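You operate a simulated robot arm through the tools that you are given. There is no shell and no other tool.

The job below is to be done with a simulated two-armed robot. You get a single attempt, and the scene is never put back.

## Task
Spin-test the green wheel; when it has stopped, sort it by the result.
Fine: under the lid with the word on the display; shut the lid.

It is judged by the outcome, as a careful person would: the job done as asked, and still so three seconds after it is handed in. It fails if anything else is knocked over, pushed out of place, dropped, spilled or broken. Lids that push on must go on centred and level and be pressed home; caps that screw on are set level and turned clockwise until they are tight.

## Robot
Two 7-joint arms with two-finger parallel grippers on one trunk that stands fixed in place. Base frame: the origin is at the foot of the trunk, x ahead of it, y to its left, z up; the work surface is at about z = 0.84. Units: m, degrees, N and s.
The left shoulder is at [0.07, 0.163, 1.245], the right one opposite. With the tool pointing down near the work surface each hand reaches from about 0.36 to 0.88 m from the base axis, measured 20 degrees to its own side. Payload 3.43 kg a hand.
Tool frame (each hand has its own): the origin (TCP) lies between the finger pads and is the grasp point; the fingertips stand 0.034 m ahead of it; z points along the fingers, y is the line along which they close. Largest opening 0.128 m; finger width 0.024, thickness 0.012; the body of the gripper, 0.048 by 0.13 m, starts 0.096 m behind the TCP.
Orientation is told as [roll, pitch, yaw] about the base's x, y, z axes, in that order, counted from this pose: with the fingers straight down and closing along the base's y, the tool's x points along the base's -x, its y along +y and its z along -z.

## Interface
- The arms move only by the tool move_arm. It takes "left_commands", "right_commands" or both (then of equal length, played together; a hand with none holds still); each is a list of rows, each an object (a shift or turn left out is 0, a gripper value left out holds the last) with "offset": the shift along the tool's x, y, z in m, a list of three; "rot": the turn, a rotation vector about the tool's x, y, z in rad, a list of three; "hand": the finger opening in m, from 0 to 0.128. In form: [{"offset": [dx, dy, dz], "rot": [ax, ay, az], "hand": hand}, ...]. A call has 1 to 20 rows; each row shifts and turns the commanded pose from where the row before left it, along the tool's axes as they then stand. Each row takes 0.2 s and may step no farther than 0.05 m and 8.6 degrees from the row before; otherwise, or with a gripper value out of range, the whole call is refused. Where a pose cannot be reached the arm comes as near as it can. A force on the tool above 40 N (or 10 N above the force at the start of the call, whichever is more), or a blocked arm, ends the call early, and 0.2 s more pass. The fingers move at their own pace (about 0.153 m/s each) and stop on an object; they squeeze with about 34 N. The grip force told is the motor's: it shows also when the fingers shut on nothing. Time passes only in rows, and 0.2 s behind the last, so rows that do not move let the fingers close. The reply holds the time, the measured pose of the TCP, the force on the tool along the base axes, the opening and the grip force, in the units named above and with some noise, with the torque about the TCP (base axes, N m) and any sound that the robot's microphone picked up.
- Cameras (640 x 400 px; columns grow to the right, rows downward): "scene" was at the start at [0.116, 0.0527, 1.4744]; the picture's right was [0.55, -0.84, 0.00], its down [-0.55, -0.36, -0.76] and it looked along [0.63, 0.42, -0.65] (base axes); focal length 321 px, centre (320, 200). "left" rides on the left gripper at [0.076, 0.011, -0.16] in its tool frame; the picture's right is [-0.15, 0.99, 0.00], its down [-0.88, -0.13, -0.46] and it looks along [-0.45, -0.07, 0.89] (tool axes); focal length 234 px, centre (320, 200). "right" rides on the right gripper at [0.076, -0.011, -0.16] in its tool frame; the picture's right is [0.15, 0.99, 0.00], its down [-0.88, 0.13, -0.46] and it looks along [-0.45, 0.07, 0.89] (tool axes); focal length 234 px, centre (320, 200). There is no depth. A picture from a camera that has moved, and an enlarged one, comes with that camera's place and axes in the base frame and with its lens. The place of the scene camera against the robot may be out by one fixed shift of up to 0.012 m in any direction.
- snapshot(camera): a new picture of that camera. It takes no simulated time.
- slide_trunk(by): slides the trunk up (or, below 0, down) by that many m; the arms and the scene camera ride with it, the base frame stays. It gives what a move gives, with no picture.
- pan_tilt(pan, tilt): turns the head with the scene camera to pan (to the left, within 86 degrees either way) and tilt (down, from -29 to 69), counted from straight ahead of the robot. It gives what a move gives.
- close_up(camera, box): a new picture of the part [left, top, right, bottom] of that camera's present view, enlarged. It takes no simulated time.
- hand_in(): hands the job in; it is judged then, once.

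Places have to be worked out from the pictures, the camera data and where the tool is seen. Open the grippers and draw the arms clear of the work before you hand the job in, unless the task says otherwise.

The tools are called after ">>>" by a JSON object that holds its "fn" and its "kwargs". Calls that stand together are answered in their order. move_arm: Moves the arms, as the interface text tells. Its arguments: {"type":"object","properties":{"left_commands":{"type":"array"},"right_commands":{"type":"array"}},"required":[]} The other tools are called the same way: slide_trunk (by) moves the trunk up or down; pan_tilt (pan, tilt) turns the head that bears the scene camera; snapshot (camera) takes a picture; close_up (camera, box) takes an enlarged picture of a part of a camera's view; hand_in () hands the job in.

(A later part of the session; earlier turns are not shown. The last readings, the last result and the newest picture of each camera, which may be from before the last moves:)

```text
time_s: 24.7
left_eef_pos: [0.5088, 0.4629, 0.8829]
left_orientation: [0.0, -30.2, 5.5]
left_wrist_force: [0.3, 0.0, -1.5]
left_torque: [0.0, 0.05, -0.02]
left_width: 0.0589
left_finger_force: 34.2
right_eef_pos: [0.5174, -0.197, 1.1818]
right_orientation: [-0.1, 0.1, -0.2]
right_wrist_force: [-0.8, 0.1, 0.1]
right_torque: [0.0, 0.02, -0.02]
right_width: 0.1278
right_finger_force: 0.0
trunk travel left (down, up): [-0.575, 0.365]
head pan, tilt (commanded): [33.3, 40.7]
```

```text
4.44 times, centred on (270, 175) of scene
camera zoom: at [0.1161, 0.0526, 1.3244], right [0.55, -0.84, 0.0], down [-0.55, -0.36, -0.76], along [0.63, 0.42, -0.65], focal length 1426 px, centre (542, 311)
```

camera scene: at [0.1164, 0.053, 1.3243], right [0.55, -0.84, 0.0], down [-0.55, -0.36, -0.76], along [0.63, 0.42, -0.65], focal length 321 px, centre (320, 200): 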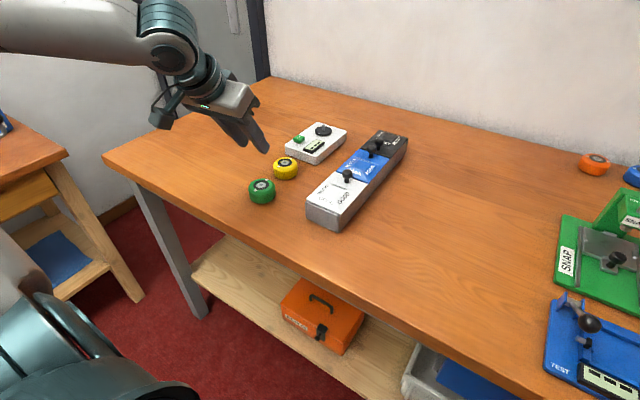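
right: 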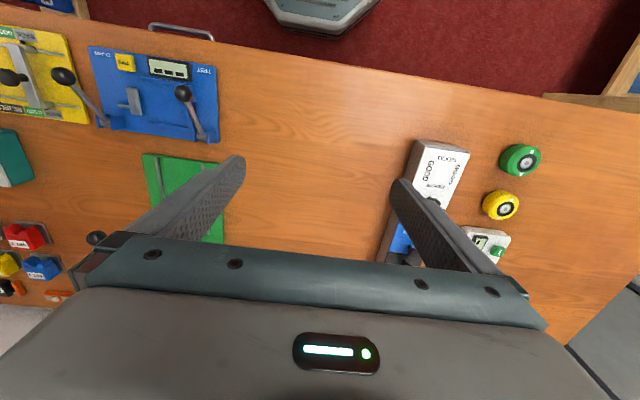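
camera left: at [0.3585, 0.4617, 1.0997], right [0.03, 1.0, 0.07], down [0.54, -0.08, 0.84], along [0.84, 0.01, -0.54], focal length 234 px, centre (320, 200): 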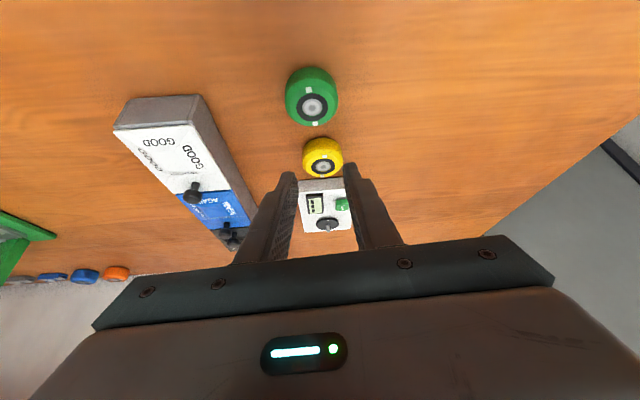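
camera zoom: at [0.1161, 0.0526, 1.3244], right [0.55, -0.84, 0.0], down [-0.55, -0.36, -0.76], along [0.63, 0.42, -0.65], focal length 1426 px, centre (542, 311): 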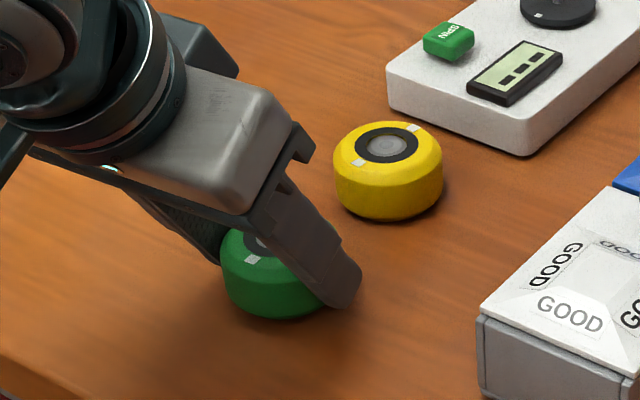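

It held this time: the wheel rises with the gripper, and the wrist shows about 1.3 N of extra weight. I'll keep the lift slow, about 4–8 mm per row, and re-check.

>>> {"fn": "move_arm", "kwargs": {"left_commands": [{"offset": [-0.001, 0, -0.00173]}, {"offset": [-0.0015, 0, -0.0026]}, {"offset": [-0.002, 0, -0.0035]}, {"offset": [-0.0025, 0, -0.0043]}, {"offset": [-0.0025, 0, -0.0043]}, {"offset": [-0.0025, 0, -0.0043]}, {"offset": [-0.0025, 0, -0.0043]}, {"offset": [-0.002, 0, -0.0035]}, {"offset": [-0.001, 0, -0.00173]}]}}

>>> {"fn": "close_up", "kwargs": {"camera": "left", "box": [220, 120, 420, 250]}}

>>> {"fn": "close_up", "kwargs": {"camera": "scene", "box": [220, 120, 320, 210]}}

```text
time_s: 26.7
left_eef_pos: [0.5053, 0.4652, 0.9176]
left_orientation: [0.0, -30.0, 5.5]
left_wrist_force: [0.4, -0.1, -1.1]
left_torque: [0.0, 0.01, 0.02]
left_width: 0.059
left_finger_force: 33.8
right_eef_pos: [0.5178, -0.1965, 1.1824]
right_orientation: [-0.1, 0.0, 0.0]
right_wrist_force: [0.2, 0.5, 0.1]
right_torque: [0.01, 0.0, 0.0]
right_width: 0.1279
right_finger_force: 0.0
trunk travel left (down, up): [-0.575, 0.365]
head pan, tilt (commanded): [33.3, 40.7]
```

```text
3.08 times, centred on (320, 185) of left
camera zoom: at [0.359, 0.4616, 1.0179], right [0.03, 1.0, 0.07], down [0.54, -0.08, 0.84], along [0.84, 0.01, -0.54], focal length 720 px, centre (320, 246)
```

zoom: 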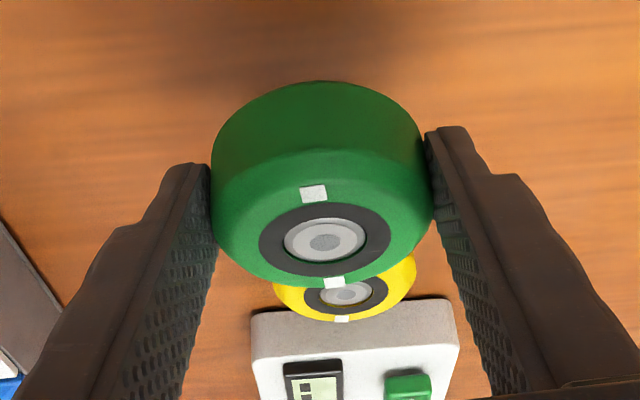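

```text
4.44 times, centred on (270, 165) of scene
camera zoom: at [0.116, 0.0526, 1.3244], right [0.55, -0.84, 0.0], down [-0.55, -0.36, -0.76], along [0.63, 0.42, -0.65], focal length 1426 px, centre (542, 356)
```

zoom: 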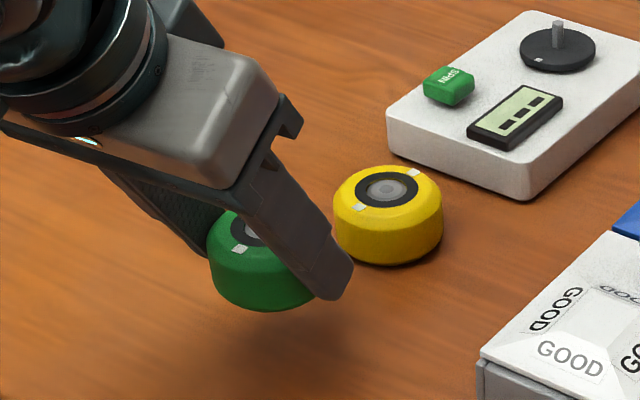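

The wheel is held level and steady at TCP z≈0.918. Moving slowly, I'll raise it another 4 cm, take out the 5.4° yaw so its marks line up with the disc's mark, and start forward toward the spindle.

>>> {"fn": "move_arm", "kwargs": {"left_commands": [{"offset": [-0.002, 0, -0.00346]}, {"offset": [-0.004, 0, -0.00693]}, {"offset": [-0.005, 0, -0.00866]}, {"offset": [-0.005, 0, -0.00866]}, {"offset": [-0.004, 0, -0.00693]}, {"rot": [0.01175, 0, 0.0204]}, {"rot": [0.01175, 0, 0.0204]}, {"rot": [0.01175, 0, 0.0204]}, {"rot": [0.01175, 0, 0.0204]}, {"offset": [-0.00433, 0.0003, 0.0025]}, {"offset": [-0.00866, 0.0006, 0.005]}, {"offset": [-0.00866, 0.0006, 0.005]}, {"offset": [-0.00866, 0.0006, 0.005]}, {"offset": [-0.00866, 0.0006, 0.005]}, {"offset": [-0.00866, 0.0006, 0.005]}, {"offset": [-0.00866, 0.0006, 0.005]}, {"offset": [-0.00866, 0.0006, 0.005]}, {"offset": [-0.00866, 0.0006, 0.005]}, {"offset": [-0.00433, 0.0003, 0.0025]}]}}

>>> {"fn": "snapshot", "kwargs": {"camera": "left"}}

>>> {"fn": "snapshot", "kwargs": {"camera": "scene"}}

```text
time_s: 30.7
left_eef_pos: [0.5966, 0.4698, 0.958]
left_orientation: [0.0, -30.1, 0.0]
left_wrist_force: [0.4, -0.5, -0.4]
left_torque: [-0.03, 0.02, 0.0]
left_width: 0.059
left_finger_force: 34.0
right_eef_pos: [0.5186, -0.197, 1.1826]
right_orientation: [-0.1, 0.0, 0.0]
right_wrist_force: [0.5, 0.5, 0.2]
right_torque: [-0.03, 0.0, -0.03]
right_width: 0.1279
right_finger_force: 0.1
trunk travel left (down, up): [-0.575, 0.365]
head pan, tilt (commanded): [33.3, 40.7]
```

```text
taken
camera left: at [0.4505, 0.4801, 1.0579], right [0.13, 0.99, 0.07], down [0.53, -0.13, 0.84], along [0.84, -0.07, -0.54], focal length 234 px, centre (320, 200)
```

left: 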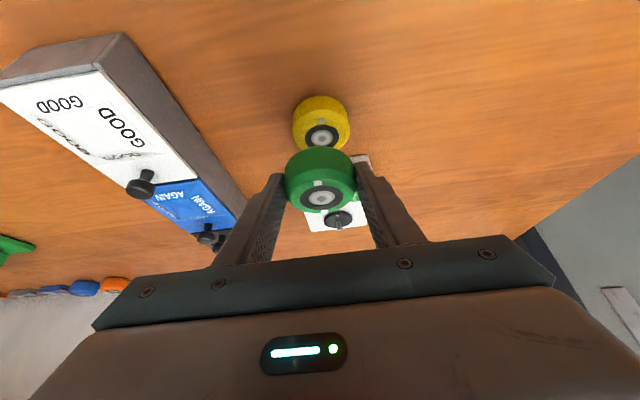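

```text
taken
camera scene: at [0.1161, 0.0526, 1.3244], right [0.55, -0.84, 0.0], down [-0.55, -0.36, -0.76], along [0.63, 0.42, -0.65], focal length 321 px, centre (320, 200)
```

scene: 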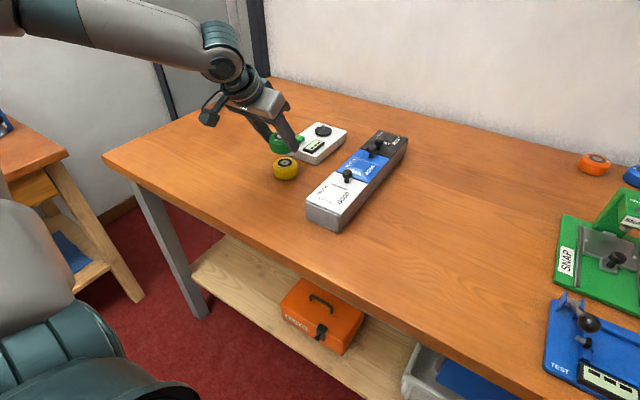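

The grip is holding. 9 cm forward is done, with about 18.8 cm and 1.1 cm in y to go. I'll advance another 10.8 cm and measure the held wheel against the spindle in one view.

>>> {"fn": "move_arm", "kwargs": {"left_commands": [{"offset": [-0.00433, 0.0005, 0.0025]}, {"offset": [-0.00866, 0.0005, 0.005]}, {"offset": [-0.00866, 0.0005, 0.005]}, {"offset": [-0.00866, 0.0005, 0.005]}, {"offset": [-0.00866, 0.0006, 0.005]}, {"offset": [-0.00866, 0.0006, 0.005]}, {"offset": [-0.00866, 0.0006, 0.005]}, {"offset": [-0.00866, 0.0006, 0.005]}, {"offset": [-0.00866, 0.0005, 0.005]}, {"offset": [-0.00866, 0.0005, 0.005]}, {"offset": [-0.00866, 0.0005, 0.005]}, {"offset": [-0.0026, 0.0005, 0.0015]}, {"offset": [0, 0, 0]}]}}

>>> {"fn": "close_up", "kwargs": {"camera": "left", "box": [260, 130, 380, 220]}}

>>> {"fn": "close_up", "kwargs": {"camera": "scene", "box": [260, 90, 360, 170]}}

```text
time_s: 33.5
left_eef_pos: [0.7053, 0.4751, 0.9572]
left_orientation: [0.0, -30.2, 0.0]
left_wrist_force: [-0.9, 0.9, -0.9]
left_torque: [-0.03, 0.01, -0.02]
left_width: 0.0591
left_finger_force: 34.0
right_eef_pos: [0.5186, -0.1961, 1.1827]
right_orientation: [0.0, 0.0, 0.0]
right_wrist_force: [0.4, -0.4, 0.8]
right_torque: [0.03, 0.02, -0.02]
right_width: 0.1279
right_finger_force: 0.0
trunk travel left (down, up): [-0.575, 0.365]
head pan, tilt (commanded): [33.3, 40.7]
```

```text
4.44 times, centred on (320, 175) of left
camera zoom: at [0.5583, 0.4867, 1.059], right [0.13, 0.99, 0.07], down [0.53, -0.13, 0.84], along [0.84, -0.07, -0.54], focal length 1041 px, centre (320, 311)
```

zoom: 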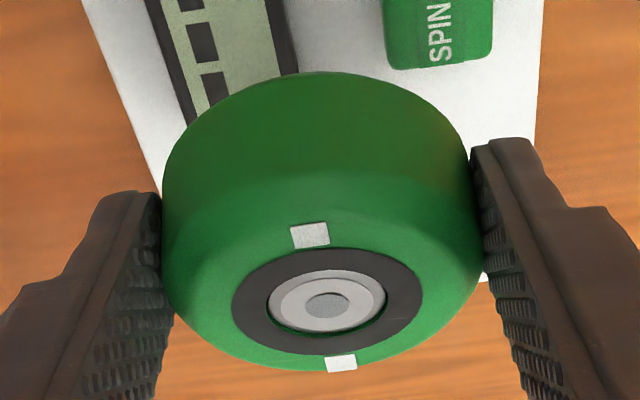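

```text
5.00 times, centred on (310, 130) of scene
camera zoom: at [0.1162, 0.0526, 1.3244], right [0.55, -0.84, 0.0], down [-0.55, -0.36, -0.76], along [0.63, 0.42, -0.65], focal length 1604 px, centre (370, 550)
```

zoom: 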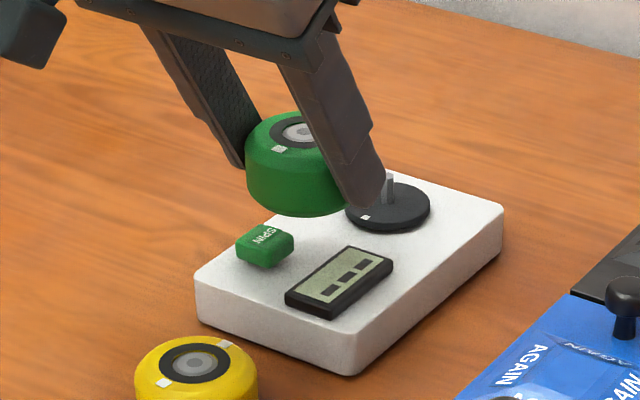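

The wheel is still firmly held. Now I'll cover the last 8 cm in x and 4.8 mm in y, hovering with its underside about 25 mm above the spindle top, then check alignment from the scene camera.

>>> {"fn": "move_arm", "kwargs": {"left_commands": [{"offset": [-0.00433, 0.0005, 0.0025]}, {"offset": [-0.00866, 0.0005, 0.005]}, {"offset": [-0.00866, 0.0005, 0.005]}, {"offset": [-0.00866, 0.0005, 0.005]}, {"offset": [-0.00866, 0.0006, 0.005]}, {"offset": [-0.00866, 0.0006, 0.005]}, {"offset": [-0.00866, 0.0006, 0.005]}, {"offset": [-0.00866, 0.0005, 0.005]}, {"offset": [-0.00433, 0.0005, 0.0025]}, {"offset": [0, 0, 0]}, {"offset": [0, 0, 0]}]}}

>>> {"fn": "close_up", "kwargs": {"camera": "left", "box": [260, 130, 380, 220]}}

>>> {"fn": "close_up", "kwargs": {"camera": "scene", "box": [290, 90, 360, 150]}}

```text
time_s: 35.9
left_eef_pos: [0.7843, 0.4799, 0.9587]
left_orientation: [0.0, -30.1, 0.1]
left_wrist_force: [0.0, -0.5, -1.2]
left_torque: [0.0, 0.07, -0.02]
left_width: 0.0589
left_finger_force: 34.1
right_eef_pos: [0.519, -0.1974, 1.182]
right_orientation: [-0.1, 0.0, 0.1]
right_wrist_force: [0.1, -0.3, -0.2]
right_torque: [0.02, 0.0, 0.02]
right_width: 0.1283
right_finger_force: 0.1
trunk travel left (down, up): [-0.575, 0.365]
head pan, tilt (commanded): [33.3, 40.7]
```

```text
4.44 times, centred on (320, 175) of left
camera zoom: at [0.6387, 0.4914, 1.0602], right [0.13, 0.99, 0.07], down [0.53, -0.13, 0.84], along [0.84, -0.07, -0.54], focal length 1041 px, centre (320, 311)
```

zoom: 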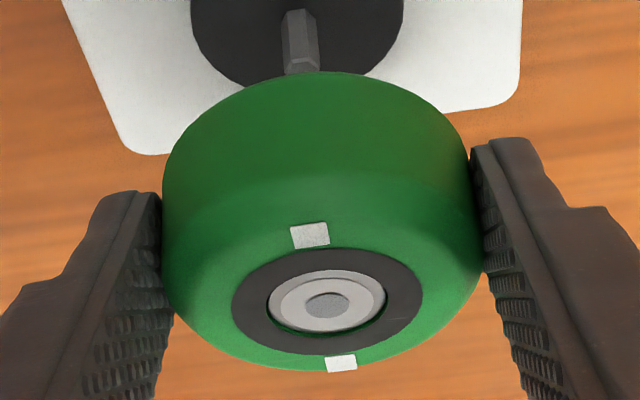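

```text
6.67 times, centred on (325, 120) of scene
camera zoom: at [0.1163, 0.0526, 1.3243], right [0.55, -0.84, 0.0], down [-0.55, -0.36, -0.76], along [0.63, 0.42, -0.65], focal length 2139 px, centre (287, 733)
```

zoom: 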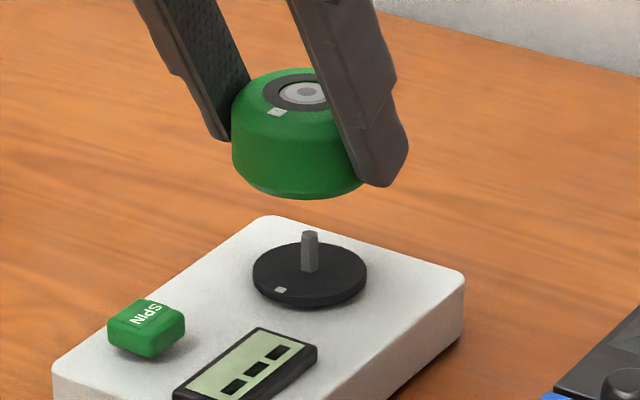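

Good views. The spindle pin appears slightly off from the wheel's centre: about −1 mm in y from the left camera, and maybe +2 mm in x from the scene camera. I'll zoom in further to measure it accurately.

>>> {"fn": "close_up", "kwargs": {"camera": "scene", "box": [310, 95, 350, 135]}}

>>> {"fn": "close_up", "kwargs": {"camera": "left", "box": [285, 120, 355, 220]}}

```text
10.00 times, centred on (330, 115) of scene
camera zoom: at [0.1163, 0.0526, 1.3243], right [0.55, -0.84, 0.0], down [-0.55, -0.36, -0.76], along [0.63, 0.42, -0.65], focal length 3209 px, centre (220, 1050)
```

zoom: 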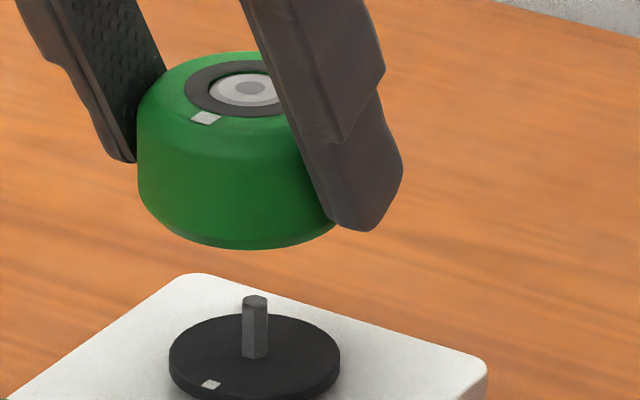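

```text
4.00 times, centred on (320, 170) of left
camera zoom: at [0.6387, 0.4914, 1.0602], right [0.13, 0.99, 0.07], down [0.53, -0.13, 0.84], along [0.84, -0.07, -0.54], focal length 937 px, centre (320, 320)
```

zoom: 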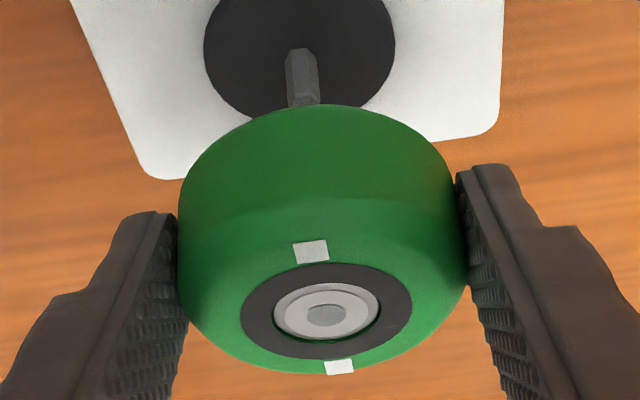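

Lateral measurement in the scene view puts the pin about 2.0 mm to the right of the wheel's axis, and the left view says about −0.6 mm in y. Together that means the wheel should move about +2.7 mm in x and −0.6 mm in y. I'll apply this and lower 15 mm, then measure again.

>>> {"fn": "move_arm", "kwargs": {"left_commands": [{"offset": [-0.00234, -0.0006, 0.00135]}, {"offset": [0.0025, 0, 0.00433]}, {"offset": [0.0025, 0, 0.00433]}, {"offset": [0.0025, 0, 0.00433]}, {"offset": [0, 0, 0]}]}}

>>> {"fn": "close_up", "kwargs": {"camera": "scene", "box": [310, 95, 350, 135]}}

>>> {"fn": "close_up", "kwargs": {"camera": "left", "box": [285, 120, 355, 220]}}

```text
time_s: 37.1
left_eef_pos: [0.7873, 0.4793, 0.9441]
left_orientation: [0.0, -30.2, 0.1]
left_wrist_force: [-0.6, 0.3, -1.1]
left_torque: [0.0, 0.0, -0.02]
left_width: 0.0588
left_finger_force: 34.3
right_eef_pos: [0.5188, -0.197, 1.1833]
right_orientation: [0.0, 0.0, -0.1]
right_wrist_force: [0.0, -1.3, 0.4]
right_torque: [-0.01, -0.03, -0.03]
right_width: 0.1279
right_finger_force: 0.0
trunk travel left (down, up): [-0.575, 0.365]
head pan, tilt (commanded): [33.3, 40.7]
```

```text
10.00 times, centred on (330, 115) of scene
camera zoom: at [0.1161, 0.0526, 1.3244], right [0.55, -0.84, 0.0], down [-0.55, -0.36, -0.76], along [0.63, 0.42, -0.65], focal length 3209 px, centre (220, 1050)
```

zoom: 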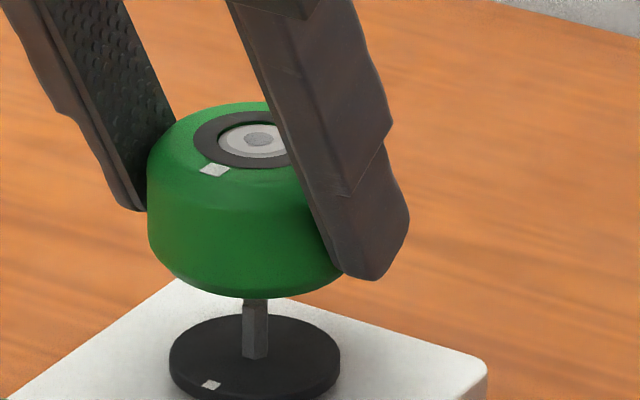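

```text
4.00 times, centred on (320, 170) of left
camera zoom: at [0.6417, 0.4907, 1.045], right [0.13, 0.99, 0.07], down [0.53, -0.13, 0.84], along [0.84, -0.07, -0.54], focal length 937 px, centre (320, 320)
```

zoom: 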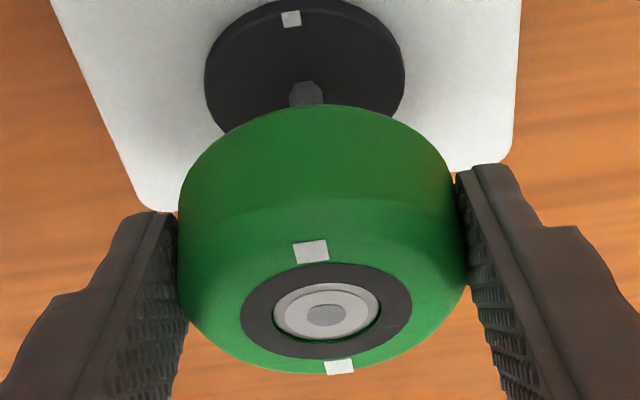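

Now the wheel axis and the pin agree to within about half a millimetre in the scene view. I'll take finer close-ups to settle the remaining y offset before lowering.

>>> {"fn": "close_up", "kwargs": {"camera": "left", "box": [285, 115, 345, 155]}}

>>> {"fn": "close_up", "kwargs": {"camera": "left", "box": [290, 175, 350, 215]}}

>>> {"fn": "close_up", "kwargs": {"camera": "scene", "box": [320, 100, 345, 116]}}

>>> {"fn": "close_up", "kwargs": {"camera": "scene", "box": [320, 120, 345, 136]}}

```text
10.00 times, centred on (315, 135) of left
camera zoom: at [0.6417, 0.4907, 1.045], right [0.13, 0.99, 0.07], down [0.53, -0.13, 0.84], along [0.84, -0.07, -0.54], focal length 2342 px, centre (370, 850)
```

zoom: 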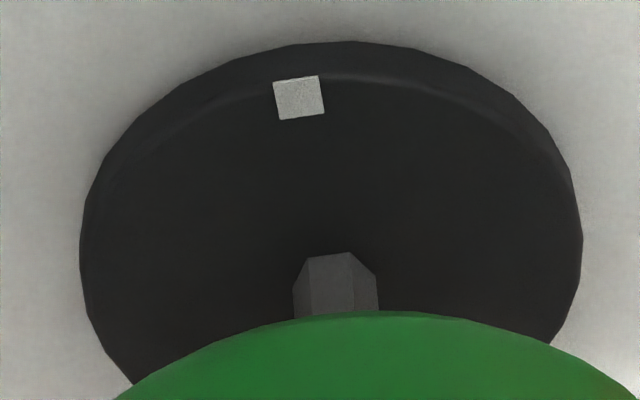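

```text
10.00 times, centred on (320, 195) of left
camera zoom: at [0.6417, 0.4907, 1.045], right [0.13, 0.99, 0.07], down [0.53, -0.13, 0.84], along [0.84, -0.07, -0.54], focal length 2342 px, centre (320, 250)
```

zoom: 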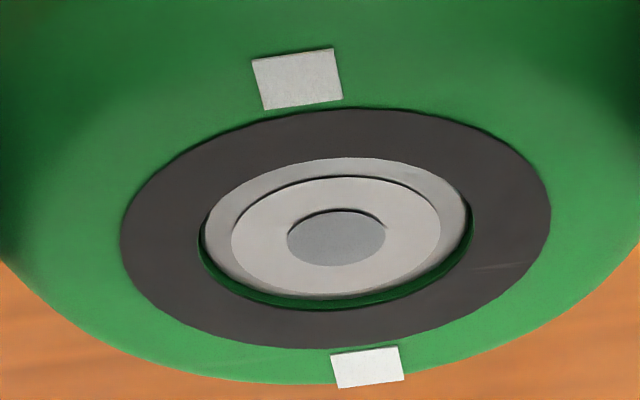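

```text
16.00 times, centred on (332, 108) of scene
camera zoom: at [0.1161, 0.0526, 1.3244], right [0.55, -0.84, 0.0], down [-0.55, -0.36, -0.76], along [0.63, 0.42, -0.65], focal length 5134 px, centre (120, 1672)
```

zoom: 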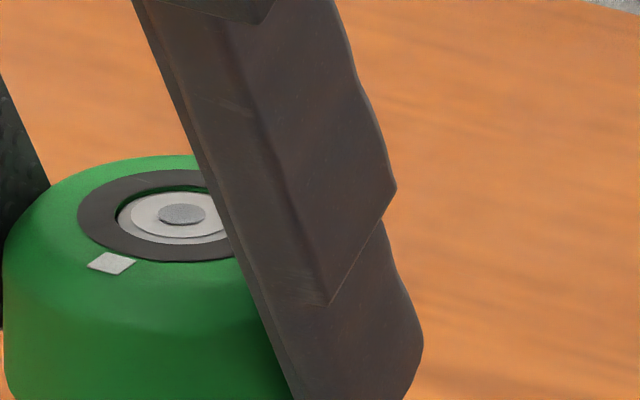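

```text
16.00 times, centred on (332, 128) of scene
camera zoom: at [0.1161, 0.0526, 1.3244], right [0.55, -0.84, 0.0], down [-0.55, -0.36, -0.76], along [0.63, 0.42, -0.65], focal length 5134 px, centre (120, 1352)
```

zoom: 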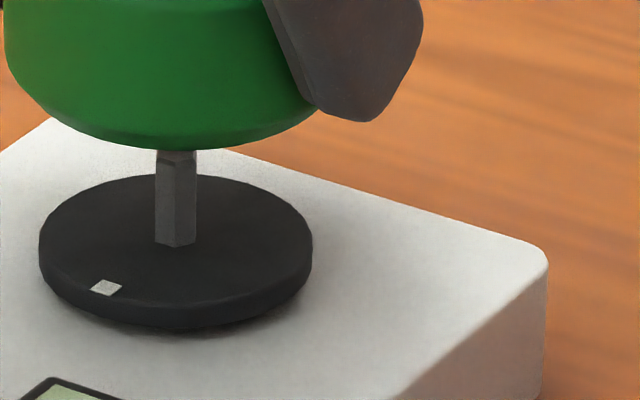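

The y offset is now within 0.3 mm, and laterally the wheel is about 0.5 mm too far right, which is about −1 mm in x. I'll correct that and lower 10 mm, to just above the pin tip.

>>> {"fn": "move_arm", "kwargs": {"left_commands": [{"offset": [0.00087, 0, -0.0005]}, {"offset": [0.001, 0, 0.00173]}, {"offset": [0.001, 0, 0.00173]}, {"offset": [0.001, 0, 0.00173]}, {"offset": [0.001, 0, 0.00173]}, {"offset": [0.001, 0, 0.00173]}, {"offset": [0, 0, 0]}]}}

>>> {"fn": "close_up", "kwargs": {"camera": "scene", "box": [310, 100, 350, 140]}}

```text
time_s: 38.7
left_eef_pos: [0.7854, 0.4799, 0.9338]
left_orientation: [0.0, -30.3, 0.0]
left_wrist_force: [-0.2, -0.3, -2.3]
left_torque: [-0.02, 0.02, 0.01]
left_width: 0.0588
left_finger_force: 33.7
right_eef_pos: [0.5185, -0.1956, 1.1807]
right_orientation: [-0.1, 0.0, 0.1]
right_wrist_force: [-0.3, -0.1, 0.7]
right_torque: [0.03, 0.0, 0.01]
right_width: 0.128
right_finger_force: 0.0
trunk travel left (down, up): [-0.575, 0.365]
head pan, tilt (commanded): [33.3, 40.7]
```

```text
10.00 times, centred on (330, 120) of scene
camera zoom: at [0.1162, 0.0526, 1.3244], right [0.55, -0.84, 0.0], down [-0.55, -0.36, -0.76], along [0.63, 0.42, -0.65], focal length 3209 px, centre (220, 1000)
```

zoom: 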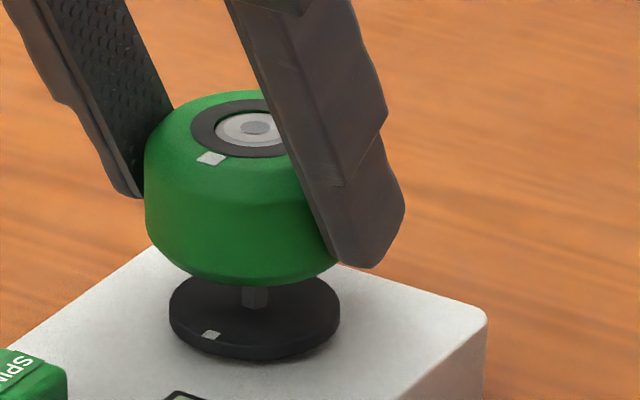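

No contact yet at TCP z=0.934. I'll continue down 6 mm in 1.5 mm steps and watch the force.

>>> {"fn": "move_arm", "kwargs": {"left_commands": [{"offset": [0.00075, 0, 0.0013]}, {"offset": [0.00075, 0, 0.0013]}, {"offset": [0.00075, 0, 0.0013]}, {"offset": [0.00075, 0, 0.0013]}, {"offset": [0, 0, 0]}]}}

>>> {"fn": "close_up", "kwargs": {"camera": "scene", "box": [310, 100, 350, 140]}}

>>> {"fn": "close_up", "kwargs": {"camera": "left", "box": [285, 120, 355, 220]}}

```text
time_s: 39.9
left_eef_pos: [0.786, 0.4802, 0.9267]
left_orientation: [0.0, -30.2, 0.0]
left_wrist_force: [0.5, 0.7, -0.7]
left_torque: [0.01, -0.02, 0.0]
left_width: 0.0585
left_finger_force: 34.1
right_eef_pos: [0.5192, -0.196, 1.1816]
right_orientation: [0.0, 0.0, -0.1]
right_wrist_force: [0.1, -0.8, -0.8]
right_torque: [0.02, -0.01, 0.01]
right_width: 0.128
right_finger_force: 0.1
trunk travel left (down, up): [-0.575, 0.365]
head pan, tilt (commanded): [33.3, 40.7]
```

```text
10.00 times, centred on (330, 120) of scene
camera zoom: at [0.1162, 0.0526, 1.3244], right [0.55, -0.84, 0.0], down [-0.55, -0.36, -0.76], along [0.63, 0.42, -0.65], focal length 3209 px, centre (220, 1000)
```

zoom: 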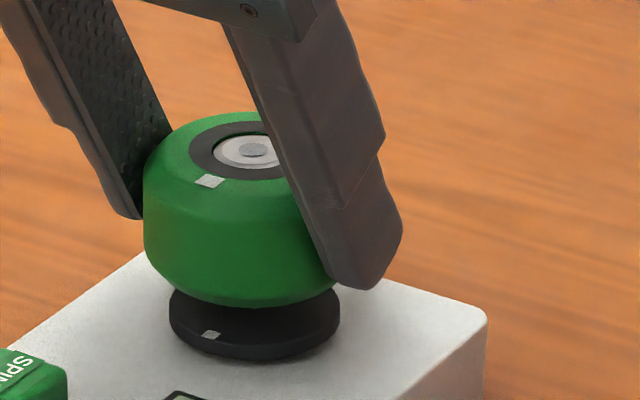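

```text
4.00 times, centred on (320, 170) of left
camera zoom: at [0.6401, 0.4911, 1.0282], right [0.13, 0.99, 0.07], down [0.53, -0.13, 0.84], along [0.84, -0.07, -0.54], focal length 937 px, centre (320, 320)
```

zoom: 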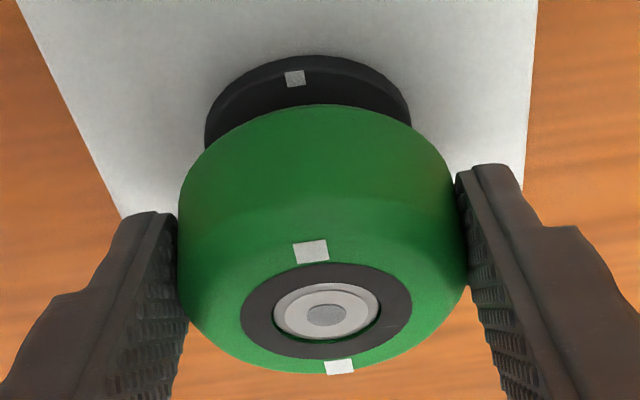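

There's no resistance and the wheel hasn't shifted in the grip, so the pin seems to be entering the bore. I'll keep going down gently by 9 mm.

>>> {"fn": "move_arm", "kwargs": {"left_commands": [{"offset": [0.00075, 0, 0.0013]}, {"offset": [0.00075, 0, 0.0013]}, {"offset": [0.00075, 0, 0.0013]}, {"offset": [0.00075, 0, 0.0013]}, {"offset": [0.00075, 0, 0.0013]}, {"offset": [0.00075, 0, 0.0013]}, {"offset": [0, 0, 0]}]}}

>>> {"fn": "close_up", "kwargs": {"camera": "scene", "box": [310, 100, 350, 140]}}

>>> {"fn": "close_up", "kwargs": {"camera": "left", "box": [285, 120, 355, 220]}}

```text
time_s: 41.5
left_eef_pos: [0.786, 0.4815, 0.9186]
left_orientation: [0.1, -30.3, 0.0]
left_wrist_force: [0.2, 0.2, -1.1]
left_torque: [-0.03, 0.02, 0.01]
left_width: 0.0588
left_finger_force: 33.9
right_eef_pos: [0.5181, -0.1974, 1.1815]
right_orientation: [0.0, 0.0, 0.0]
right_wrist_force: [-0.3, -0.1, -0.4]
right_torque: [-0.01, 0.0, 0.01]
right_width: 0.1278
right_finger_force: 0.0
trunk travel left (down, up): [-0.575, 0.365]
head pan, tilt (commanded): [33.3, 40.7]
```

```text
10.00 times, centred on (330, 120) of scene
camera zoom: at [0.1162, 0.0526, 1.3244], right [0.55, -0.84, 0.0], down [-0.55, -0.36, -0.76], along [0.63, 0.42, -0.65], focal length 3209 px, centre (220, 1000)
```

zoom: 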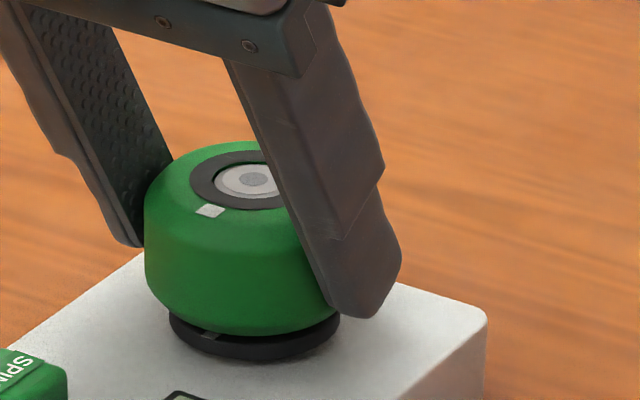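

```text
4.00 times, centred on (320, 170) of left
camera zoom: at [0.6401, 0.491, 1.0197], right [0.13, 0.99, 0.07], down [0.53, -0.13, 0.84], along [0.84, -0.07, -0.54], focal length 937 px, centre (320, 320)
```

zoom: 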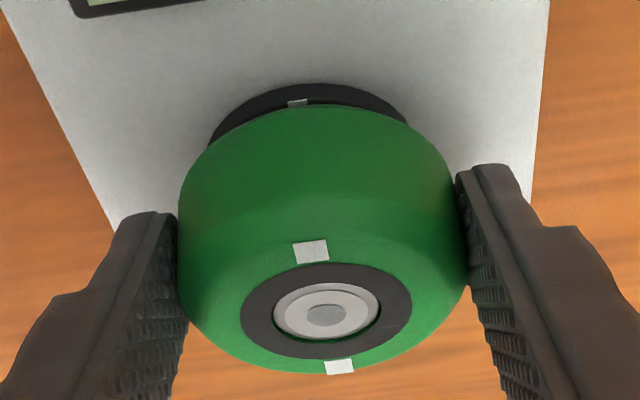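

The wheel is sliding down the pin with no resistance, about 5–6 mm above the disc. I'll continue until it seats.

>>> {"fn": "move_arm", "kwargs": {"left_commands": [{"offset": [0.0005, 0, 0.00087]}, {"offset": [0.0005, 0, 0.00087]}, {"offset": [0.0005, 0, 0.00087]}, {"offset": [0.0005, 0, 0.00087]}, {"offset": [0.0005, 0, 0.00087]}, {"offset": [0, 0, 0]}]}}

>>> {"fn": "close_up", "kwargs": {"camera": "scene", "box": [310, 100, 350, 140]}}

>>> {"fn": "close_up", "kwargs": {"camera": "left", "box": [285, 120, 355, 220]}}

```text
time_s: 42.9
left_eef_pos: [0.7862, 0.4792, 0.9161]
left_orientation: [0.2, -30.4, 0.0]
left_wrist_force: [3.6, 3.6, 12.5]
left_torque: [0.07, -0.04, 0.04]
left_width: 0.0587
left_finger_force: 34.2
right_eef_pos: [0.5176, -0.1958, 1.1827]
right_orientation: [0.0, -0.1, 0.0]
right_wrist_force: [0.9, 0.0, 0.4]
right_torque: [0.01, -0.04, -0.01]
right_width: 0.1281
right_finger_force: 0.0
trunk travel left (down, up): [-0.575, 0.365]
head pan, tilt (commanded): [33.3, 40.7]
```

```text
10.00 times, centred on (330, 120) of scene
camera zoom: at [0.115, 0.052, 1.3246], right [0.55, -0.84, 0.0], down [-0.54, -0.36, -0.76], along [0.63, 0.42, -0.65], focal length 3209 px, centre (220, 1000)
```

zoom: 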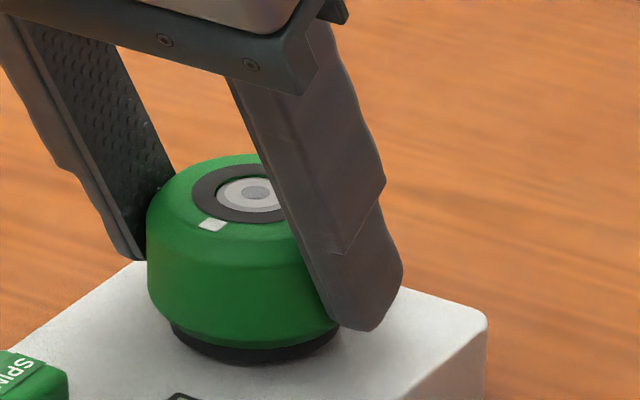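

```text
4.00 times, centred on (320, 170) of left
camera zoom: at [0.6396, 0.4904, 1.0159], right [0.13, 0.99, 0.08], down [0.53, -0.13, 0.84], along [0.84, -0.07, -0.54], focal length 937 px, centre (320, 320)
```

zoom: 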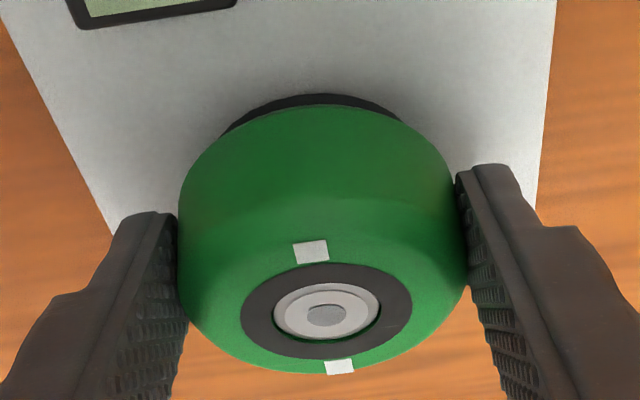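

Contact force rose to 12.5 N at TCP z≈0.916, which fits the wheel bottoming on the disc (triangulated top about 0.879). I'll relieve the pressure by 2 mm and open the fingers.

>>> {"fn": "move_arm", "kwargs": {"left_commands": [{"offset": [-0.001, 0, -0.00173]}, {"offset": [0, 0, 0]}, {"hand": 0.066}, {"hand": 0.075}, {"hand": 0.09}, {"hand": 0.11}, {"hand": 0.11}]}}

>>> {"fn": "close_up", "kwargs": {"camera": "scene", "box": [310, 100, 350, 140]}}

>>> {"fn": "close_up", "kwargs": {"camera": "left", "box": [285, 120, 355, 220]}}

```text
time_s: 44.5
left_eef_pos: [0.7859, 0.4793, 0.9158]
left_orientation: [-0.1, -30.2, 0.0]
left_wrist_force: [1.4, -0.5, 0.0]
left_torque: [0.0, 0.0, -0.03]
left_width: 0.11
left_finger_force: 0.0
right_eef_pos: [0.5191, -0.1968, 1.1824]
right_orientation: [0.0, 0.0, 0.0]
right_wrist_force: [-0.4, -0.3, -0.3]
right_torque: [-0.01, -0.01, 0.04]
right_width: 0.128
right_finger_force: 0.0
trunk travel left (down, up): [-0.575, 0.365]
head pan, tilt (commanded): [33.3, 40.7]
```

```text
10.00 times, centred on (330, 120) of scene
camera zoom: at [0.1161, 0.0525, 1.3244], right [0.55, -0.84, 0.0], down [-0.55, -0.36, -0.76], along [0.63, 0.42, -0.65], focal length 3209 px, centre (220, 1000)
```

zoom: 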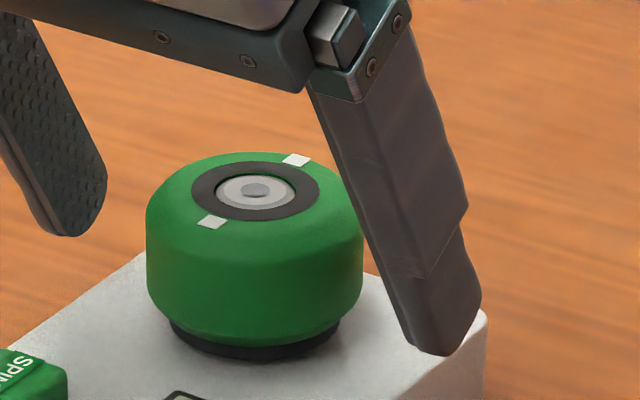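

```text
4.00 times, centred on (320, 170) of left
camera zoom: at [0.6398, 0.4912, 1.0161], right [0.13, 0.99, 0.07], down [0.53, -0.13, 0.84], along [0.84, -0.07, -0.54], focal length 937 px, centre (320, 320)
```

zoom: 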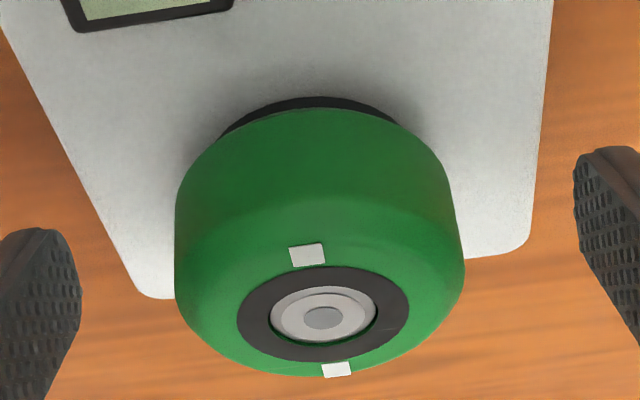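

The wheel sits level and seated on the disc with its marks lined up. I'll lift straight off, move over the SPIN button with closed fingers, and look before pressing.

>>> {"fn": "move_arm", "kwargs": {"left_commands": [{"offset": [-0.015, 0, -0.026]}, {"offset": [-0.015, 0, -0.026]}, {"offset": [-0.015, 0, -0.026]}, {"offset": [0.0438, 0.014, 0.00125], "hand": 0.0}, {"offset": [0.0438, 0.014, 0.00125], "hand": 0.0}, {"hand": 0.0}, {"hand": 0.0}]}}

>>> {"fn": "snapshot", "kwargs": {"camera": "left"}}

>>> {"fn": "close_up", "kwargs": {"camera": "scene", "box": [270, 90, 370, 170]}}

```text
time_s: 46.1
left_eef_pos: [0.7102, 0.5077, 0.9599]
left_orientation: [0.0, -30.1, 0.0]
left_wrist_force: [0.9, -0.1, 0.2]
left_torque: [0.01, -0.01, 0.01]
left_width: 0.0
left_finger_force: 33.1
right_eef_pos: [0.5185, -0.1958, 1.1822]
right_orientation: [0.1, 0.0, 0.0]
right_wrist_force: [-0.3, 0.0, 0.5]
right_torque: [-0.02, -0.01, -0.02]
right_width: 0.1282
right_finger_force: 0.0
trunk travel left (down, up): [-0.575, 0.365]
head pan, tilt (commanded): [33.3, 40.7]
```

```text
taken
camera left: at [0.564, 0.5187, 1.0606], right [0.13, 0.99, 0.07], down [0.53, -0.13, 0.84], along [0.84, -0.07, -0.54], focal length 234 px, centre (320, 200)
```

left: 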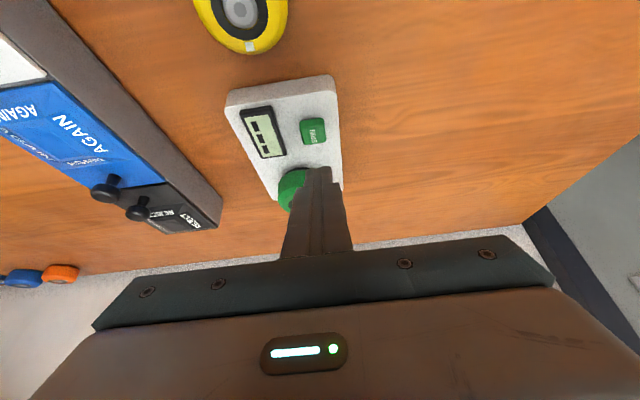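

```text
5.00 times, centred on (320, 130) of scene
camera zoom: at [0.1156, 0.0531, 1.3244], right [0.55, -0.84, 0.0], down [-0.55, -0.36, -0.76], along [0.63, 0.42, -0.65], focal length 1604 px, centre (320, 550)
```

zoom: 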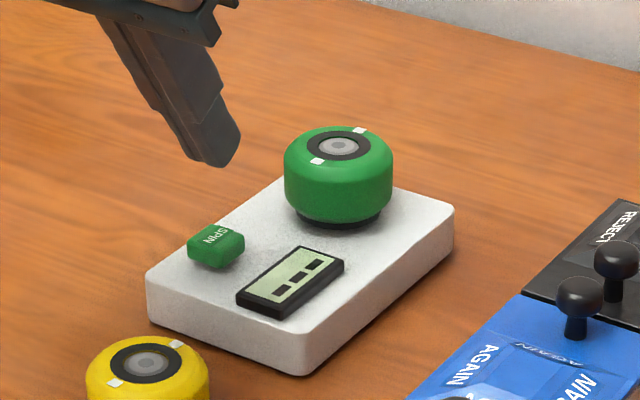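

The button centre triangulates to about (0.718, 0.506), top z≈0.88. I'll bring the closed fingertips down onto it, finishing in 1.5 mm steps until it presses.

>>> {"fn": "move_arm", "kwargs": {"left_commands": [{"offset": [0.009, -0.0008, 0.0167]}, {"offset": [0.009, -0.0008, 0.0167]}, {"offset": [0.00075, 0, 0.0013]}, {"offset": [0.00075, 0, 0.0013]}, {"offset": [0.00075, 0, 0.0013]}, {"offset": [0.00075, 0, 0.0013]}, {"offset": [0.00075, 0, 0.0013]}, {"offset": [0.00075, 0, 0.0013]}]}}

>>> {"fn": "close_up", "kwargs": {"camera": "scene", "box": [270, 90, 370, 170]}}

```text
time_s: 47.9
left_eef_pos: [0.7132, 0.5064, 0.9159]
left_orientation: [0.1, -30.5, -0.1]
left_wrist_force: [1.4, 4.7, 18.9]
left_torque: [0.17, -0.14, -0.04]
left_width: 0.0
left_finger_force: 32.7
right_eef_pos: [0.5162, -0.1984, 1.1837]
right_orientation: [0.0, 0.0, 0.0]
right_wrist_force: [-0.8, 0.4, -0.9]
right_torque: [0.01, 0.02, -0.06]
right_width: 0.1278
right_finger_force: 0.0
trunk travel left (down, up): [-0.575, 0.365]
head pan, tilt (commanded): [33.3, 40.7]
heard: click
```

```text
5.00 times, centred on (320, 130) of scene
camera zoom: at [0.1138, 0.0515, 1.3249], right [0.55, -0.84, 0.0], down [-0.54, -0.36, -0.76], along [0.63, 0.42, -0.65], focal length 1604 px, centre (320, 550)
```

zoom: 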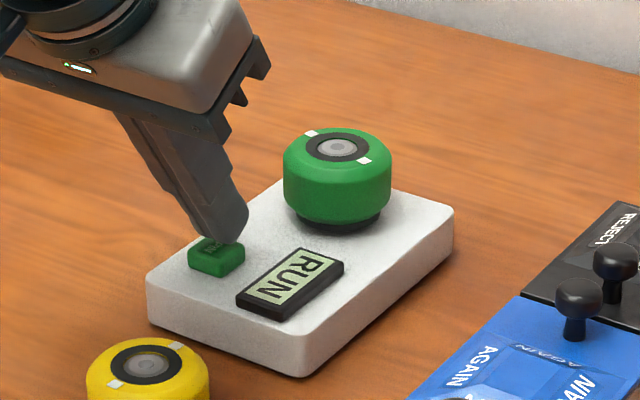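

A click was heard, the display reads RUN, and the wheel is spinning. I'll lift the hand clear and let the test run.

>>> {"fn": "move_arm", "kwargs": {"left_commands": [{"offset": [-0.005, 0, -0.00866]}, {"offset": [-0.015, 0, -0.026]}, {"offset": [-0.015, 0, -0.026]}, {"offset": [-0.015, 0, -0.026]}, {"offset": [0, 0, 0]}, {"offset": [0, 0, 0]}]}}

>>> {"fn": "close_up", "kwargs": {"camera": "scene", "box": [270, 90, 370, 170]}}

```text
time_s: 49.3
left_eef_pos: [0.712, 0.5077, 1.0137]
left_orientation: [0.0, -30.2, 0.0]
left_wrist_force: [0.7, -1.0, -0.5]
left_torque: [0.01, 0.01, -0.01]
left_width: 0.0
left_finger_force: 32.6
right_eef_pos: [0.5181, -0.1968, 1.1827]
right_orientation: [-0.1, -0.1, -0.1]
right_wrist_force: [0.0, 0.1, -0.2]
right_torque: [-0.02, 0.01, 0.02]
right_width: 0.1282
right_finger_force: 0.0
trunk travel left (down, up): [-0.575, 0.365]
head pan, tilt (commanded): [33.3, 40.7]
```

```text
5.00 times, centred on (320, 130) of scene
camera zoom: at [0.1159, 0.0525, 1.3244], right [0.55, -0.84, 0.0], down [-0.55, -0.36, -0.76], along [0.63, 0.42, -0.65], focal length 1604 px, centre (320, 550)
```

zoom: 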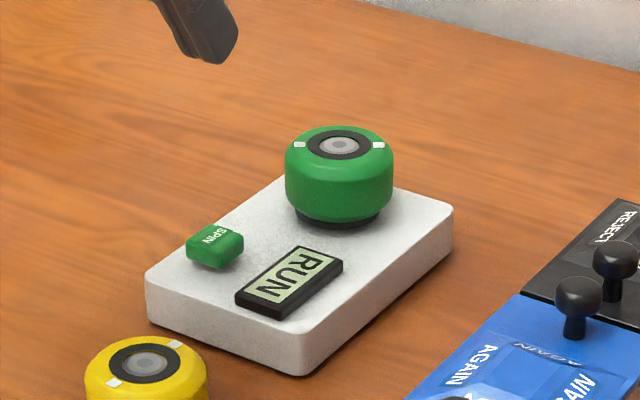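

The test is still running. I'll wait 4 seconds, holding still.

>>> {"fn": "move_arm", "kwargs": {"left_commands": [{"offset": [0, 0, 0]}, {"offset": [0, 0, 0]}, {"offset": [0, 0, 0]}, {"offset": [0, 0, 0]}, {"offset": [0, 0, 0]}, {"offset": [0, 0, 0]}, {"offset": [0, 0, 0]}, {"offset": [0, 0, 0]}, {"offset": [0, 0, 0]}, {"offset": [0, 0, 0]}, {"offset": [0, 0, 0]}, {"offset": [0, 0, 0]}, {"offset": [0, 0, 0]}, {"offset": [0, 0, 0]}, {"offset": [0, 0, 0]}, {"offset": [0, 0, 0]}, {"offset": [0, 0, 0]}, {"offset": [0, 0, 0]}, {"offset": [0, 0, 0]}, {"offset": [0, 0, 0]}]}}

>>> {"fn": "close_up", "kwargs": {"camera": "scene", "box": [270, 90, 370, 170]}}

```text
time_s: 53.5
left_eef_pos: [0.7124, 0.5084, 1.0138]
left_orientation: [0.0, -30.2, 0.0]
left_wrist_force: [-0.4, 0.2, 0.0]
left_torque: [0.01, 0.01, -0.05]
left_width: 0.0
left_finger_force: 33.0
right_eef_pos: [0.5185, -0.1976, 1.1806]
right_orientation: [-0.1, 0.0, 0.0]
right_wrist_force: [0.1, -0.2, 0.6]
right_torque: [-0.03, -0.02, -0.01]
right_width: 0.1284
right_finger_force: 0.0
trunk travel left (down, up): [-0.575, 0.365]
head pan, tilt (commanded): [33.3, 40.7]
```

```text
5.00 times, centred on (320, 130) of scene
camera zoom: at [0.116, 0.0525, 1.3244], right [0.55, -0.84, 0.0], down [-0.55, -0.36, -0.76], along [0.63, 0.42, -0.65], focal length 1604 px, centre (320, 550)
```

zoom: 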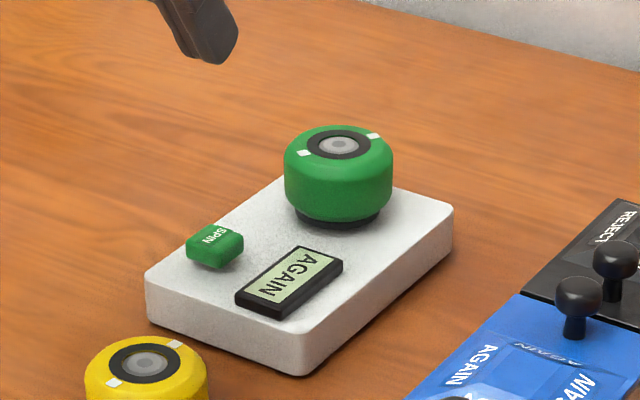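

The display now reads AGAIN. I'll wait two more seconds and compare, to be sure the wheel has stopped and the reading is final.

>>> {"fn": "move_arm", "kwargs": {"left_commands": [{"offset": [0, 0, 0]}, {"offset": [0, 0, 0]}, {"offset": [0, 0, 0]}, {"offset": [0, 0, 0]}, {"offset": [0, 0, 0]}, {"offset": [0, 0, 0]}, {"offset": [0, 0, 0]}, {"offset": [0, 0, 0]}, {"offset": [0, 0, 0]}, {"offset": [0, 0, 0]}]}}

>>> {"fn": "close_up", "kwargs": {"camera": "scene", "box": [270, 90, 370, 170]}}

>>> {"fn": "snapshot", "kwargs": {"camera": "left"}}

```text
time_s: 55.7
left_eef_pos: [0.7111, 0.5068, 1.0145]
left_orientation: [0.0, -30.2, 0.0]
left_wrist_force: [-0.8, -0.4, 0.9]
left_torque: [0.01, 0.0, 0.0]
left_width: 0.0
left_finger_force: 32.9
right_eef_pos: [0.5181, -0.1969, 1.1825]
right_orientation: [0.0, 0.1, -0.1]
right_wrist_force: [-0.3, -0.6, -0.4]
right_torque: [0.0, 0.01, -0.03]
right_width: 0.1279
right_finger_force: 0.0
trunk travel left (down, up): [-0.575, 0.365]
head pan, tilt (commanded): [33.3, 40.7]
```

```text
5.00 times, centred on (320, 130) of scene
camera zoom: at [0.116, 0.0525, 1.3244], right [0.55, -0.84, 0.0], down [-0.55, -0.36, -0.76], along [0.63, 0.42, -0.65], focal length 1604 px, centre (320, 550)
```

zoom: 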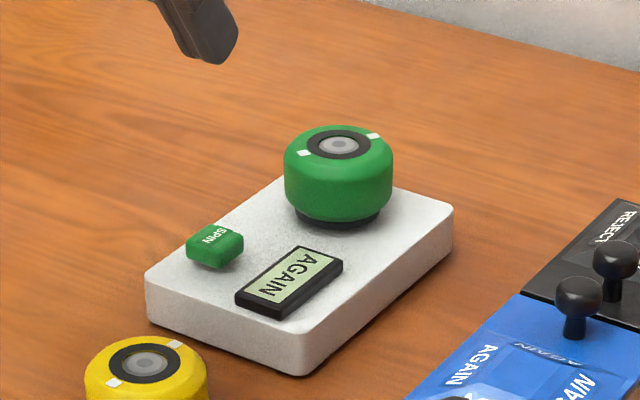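

```text
taken
camera left: at [0.5659, 0.5184, 1.115], right [0.13, 0.99, 0.07], down [0.53, -0.13, 0.84], along [0.84, -0.07, -0.54], focal length 234 px, centre (320, 200)
```

left: 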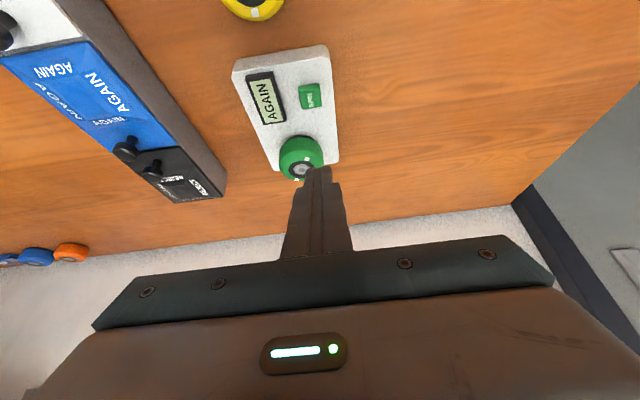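

The marks haven't moved, so the wheel has stopped, and the display still reads AGAIN; it belongs under the blue AGAIN lid. I'll move over the box with a vertical tool and open fingers, and examine that lid and its hinge.

>>> {"fn": "move_arm", "kwargs": {"left_commands": [{"offset": [0.0078, -0.041, -0.0151], "hand": 0.128}, {"offset": [0.0078, -0.041, -0.0151], "hand": 0.128}, {"offset": [0.0078, -0.041, -0.0151]}, {"offset": [0.0078, -0.041, -0.0151]}, {"offset": [0.0078, -0.041, -0.0151]}, {"rot": [0, 0.131, 0]}, {"rot": [0, 0.131, 0]}, {"rot": [0, 0.131, 0]}, {"rot": [0, 0.131, 0]}, {"offset": [0, 0, 0]}]}}

>>> {"fn": "snapshot", "kwargs": {"camera": "left"}}

>>> {"fn": "snapshot", "kwargs": {"camera": "scene"}}

```text
time_s: 57.9
left_eef_pos: [0.6394, 0.301, 1.0602]
left_orientation: [0.0, -0.1, 0.1]
left_wrist_force: [0.1, 0.3, -0.1]
left_torque: [-0.01, -0.01, -0.04]
left_width: 0.1279
left_finger_force: 0.0
right_eef_pos: [0.5175, -0.1964, 1.1824]
right_orientation: [0.0, -0.2, 0.0]
right_wrist_force: [1.4, -0.6, 0.3]
right_torque: [0.02, -0.06, 0.04]
right_width: 0.128
right_finger_force: 0.0
trunk travel left (down, up): [-0.575, 0.365]
head pan, tilt (commanded): [33.3, 40.7]
```

```text
taken
camera left: at [0.5631, 0.312, 1.2202], right [0.15, 0.99, 0.0], down [0.88, -0.13, 0.46], along [0.45, -0.07, -0.89], focal length 234 px, centre (320, 200)
```

left: 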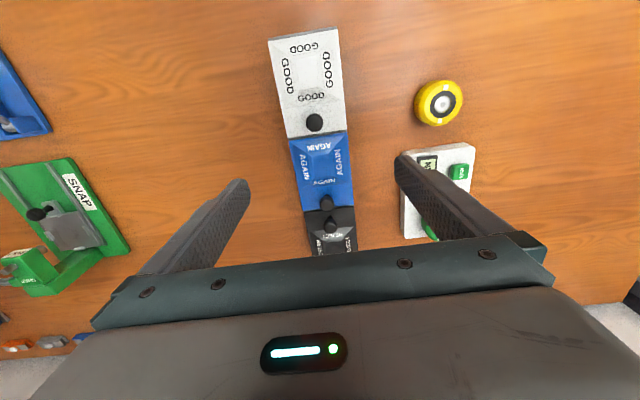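

```text
taken
camera scene: at [0.1149, 0.0523, 1.3245], right [0.55, -0.84, 0.0], down [-0.54, -0.36, -0.76], along [0.63, 0.42, -0.65], focal length 321 px, centre (320, 200)
```

scene: 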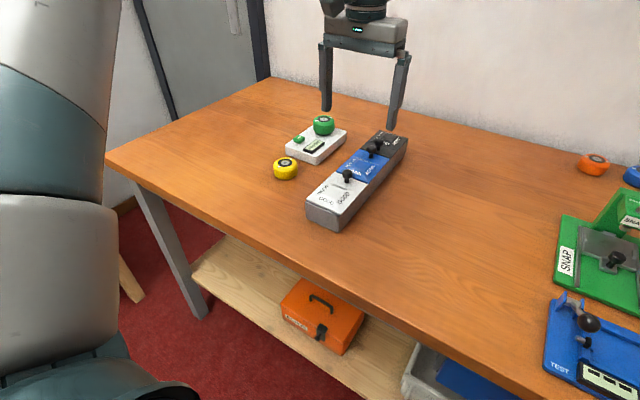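

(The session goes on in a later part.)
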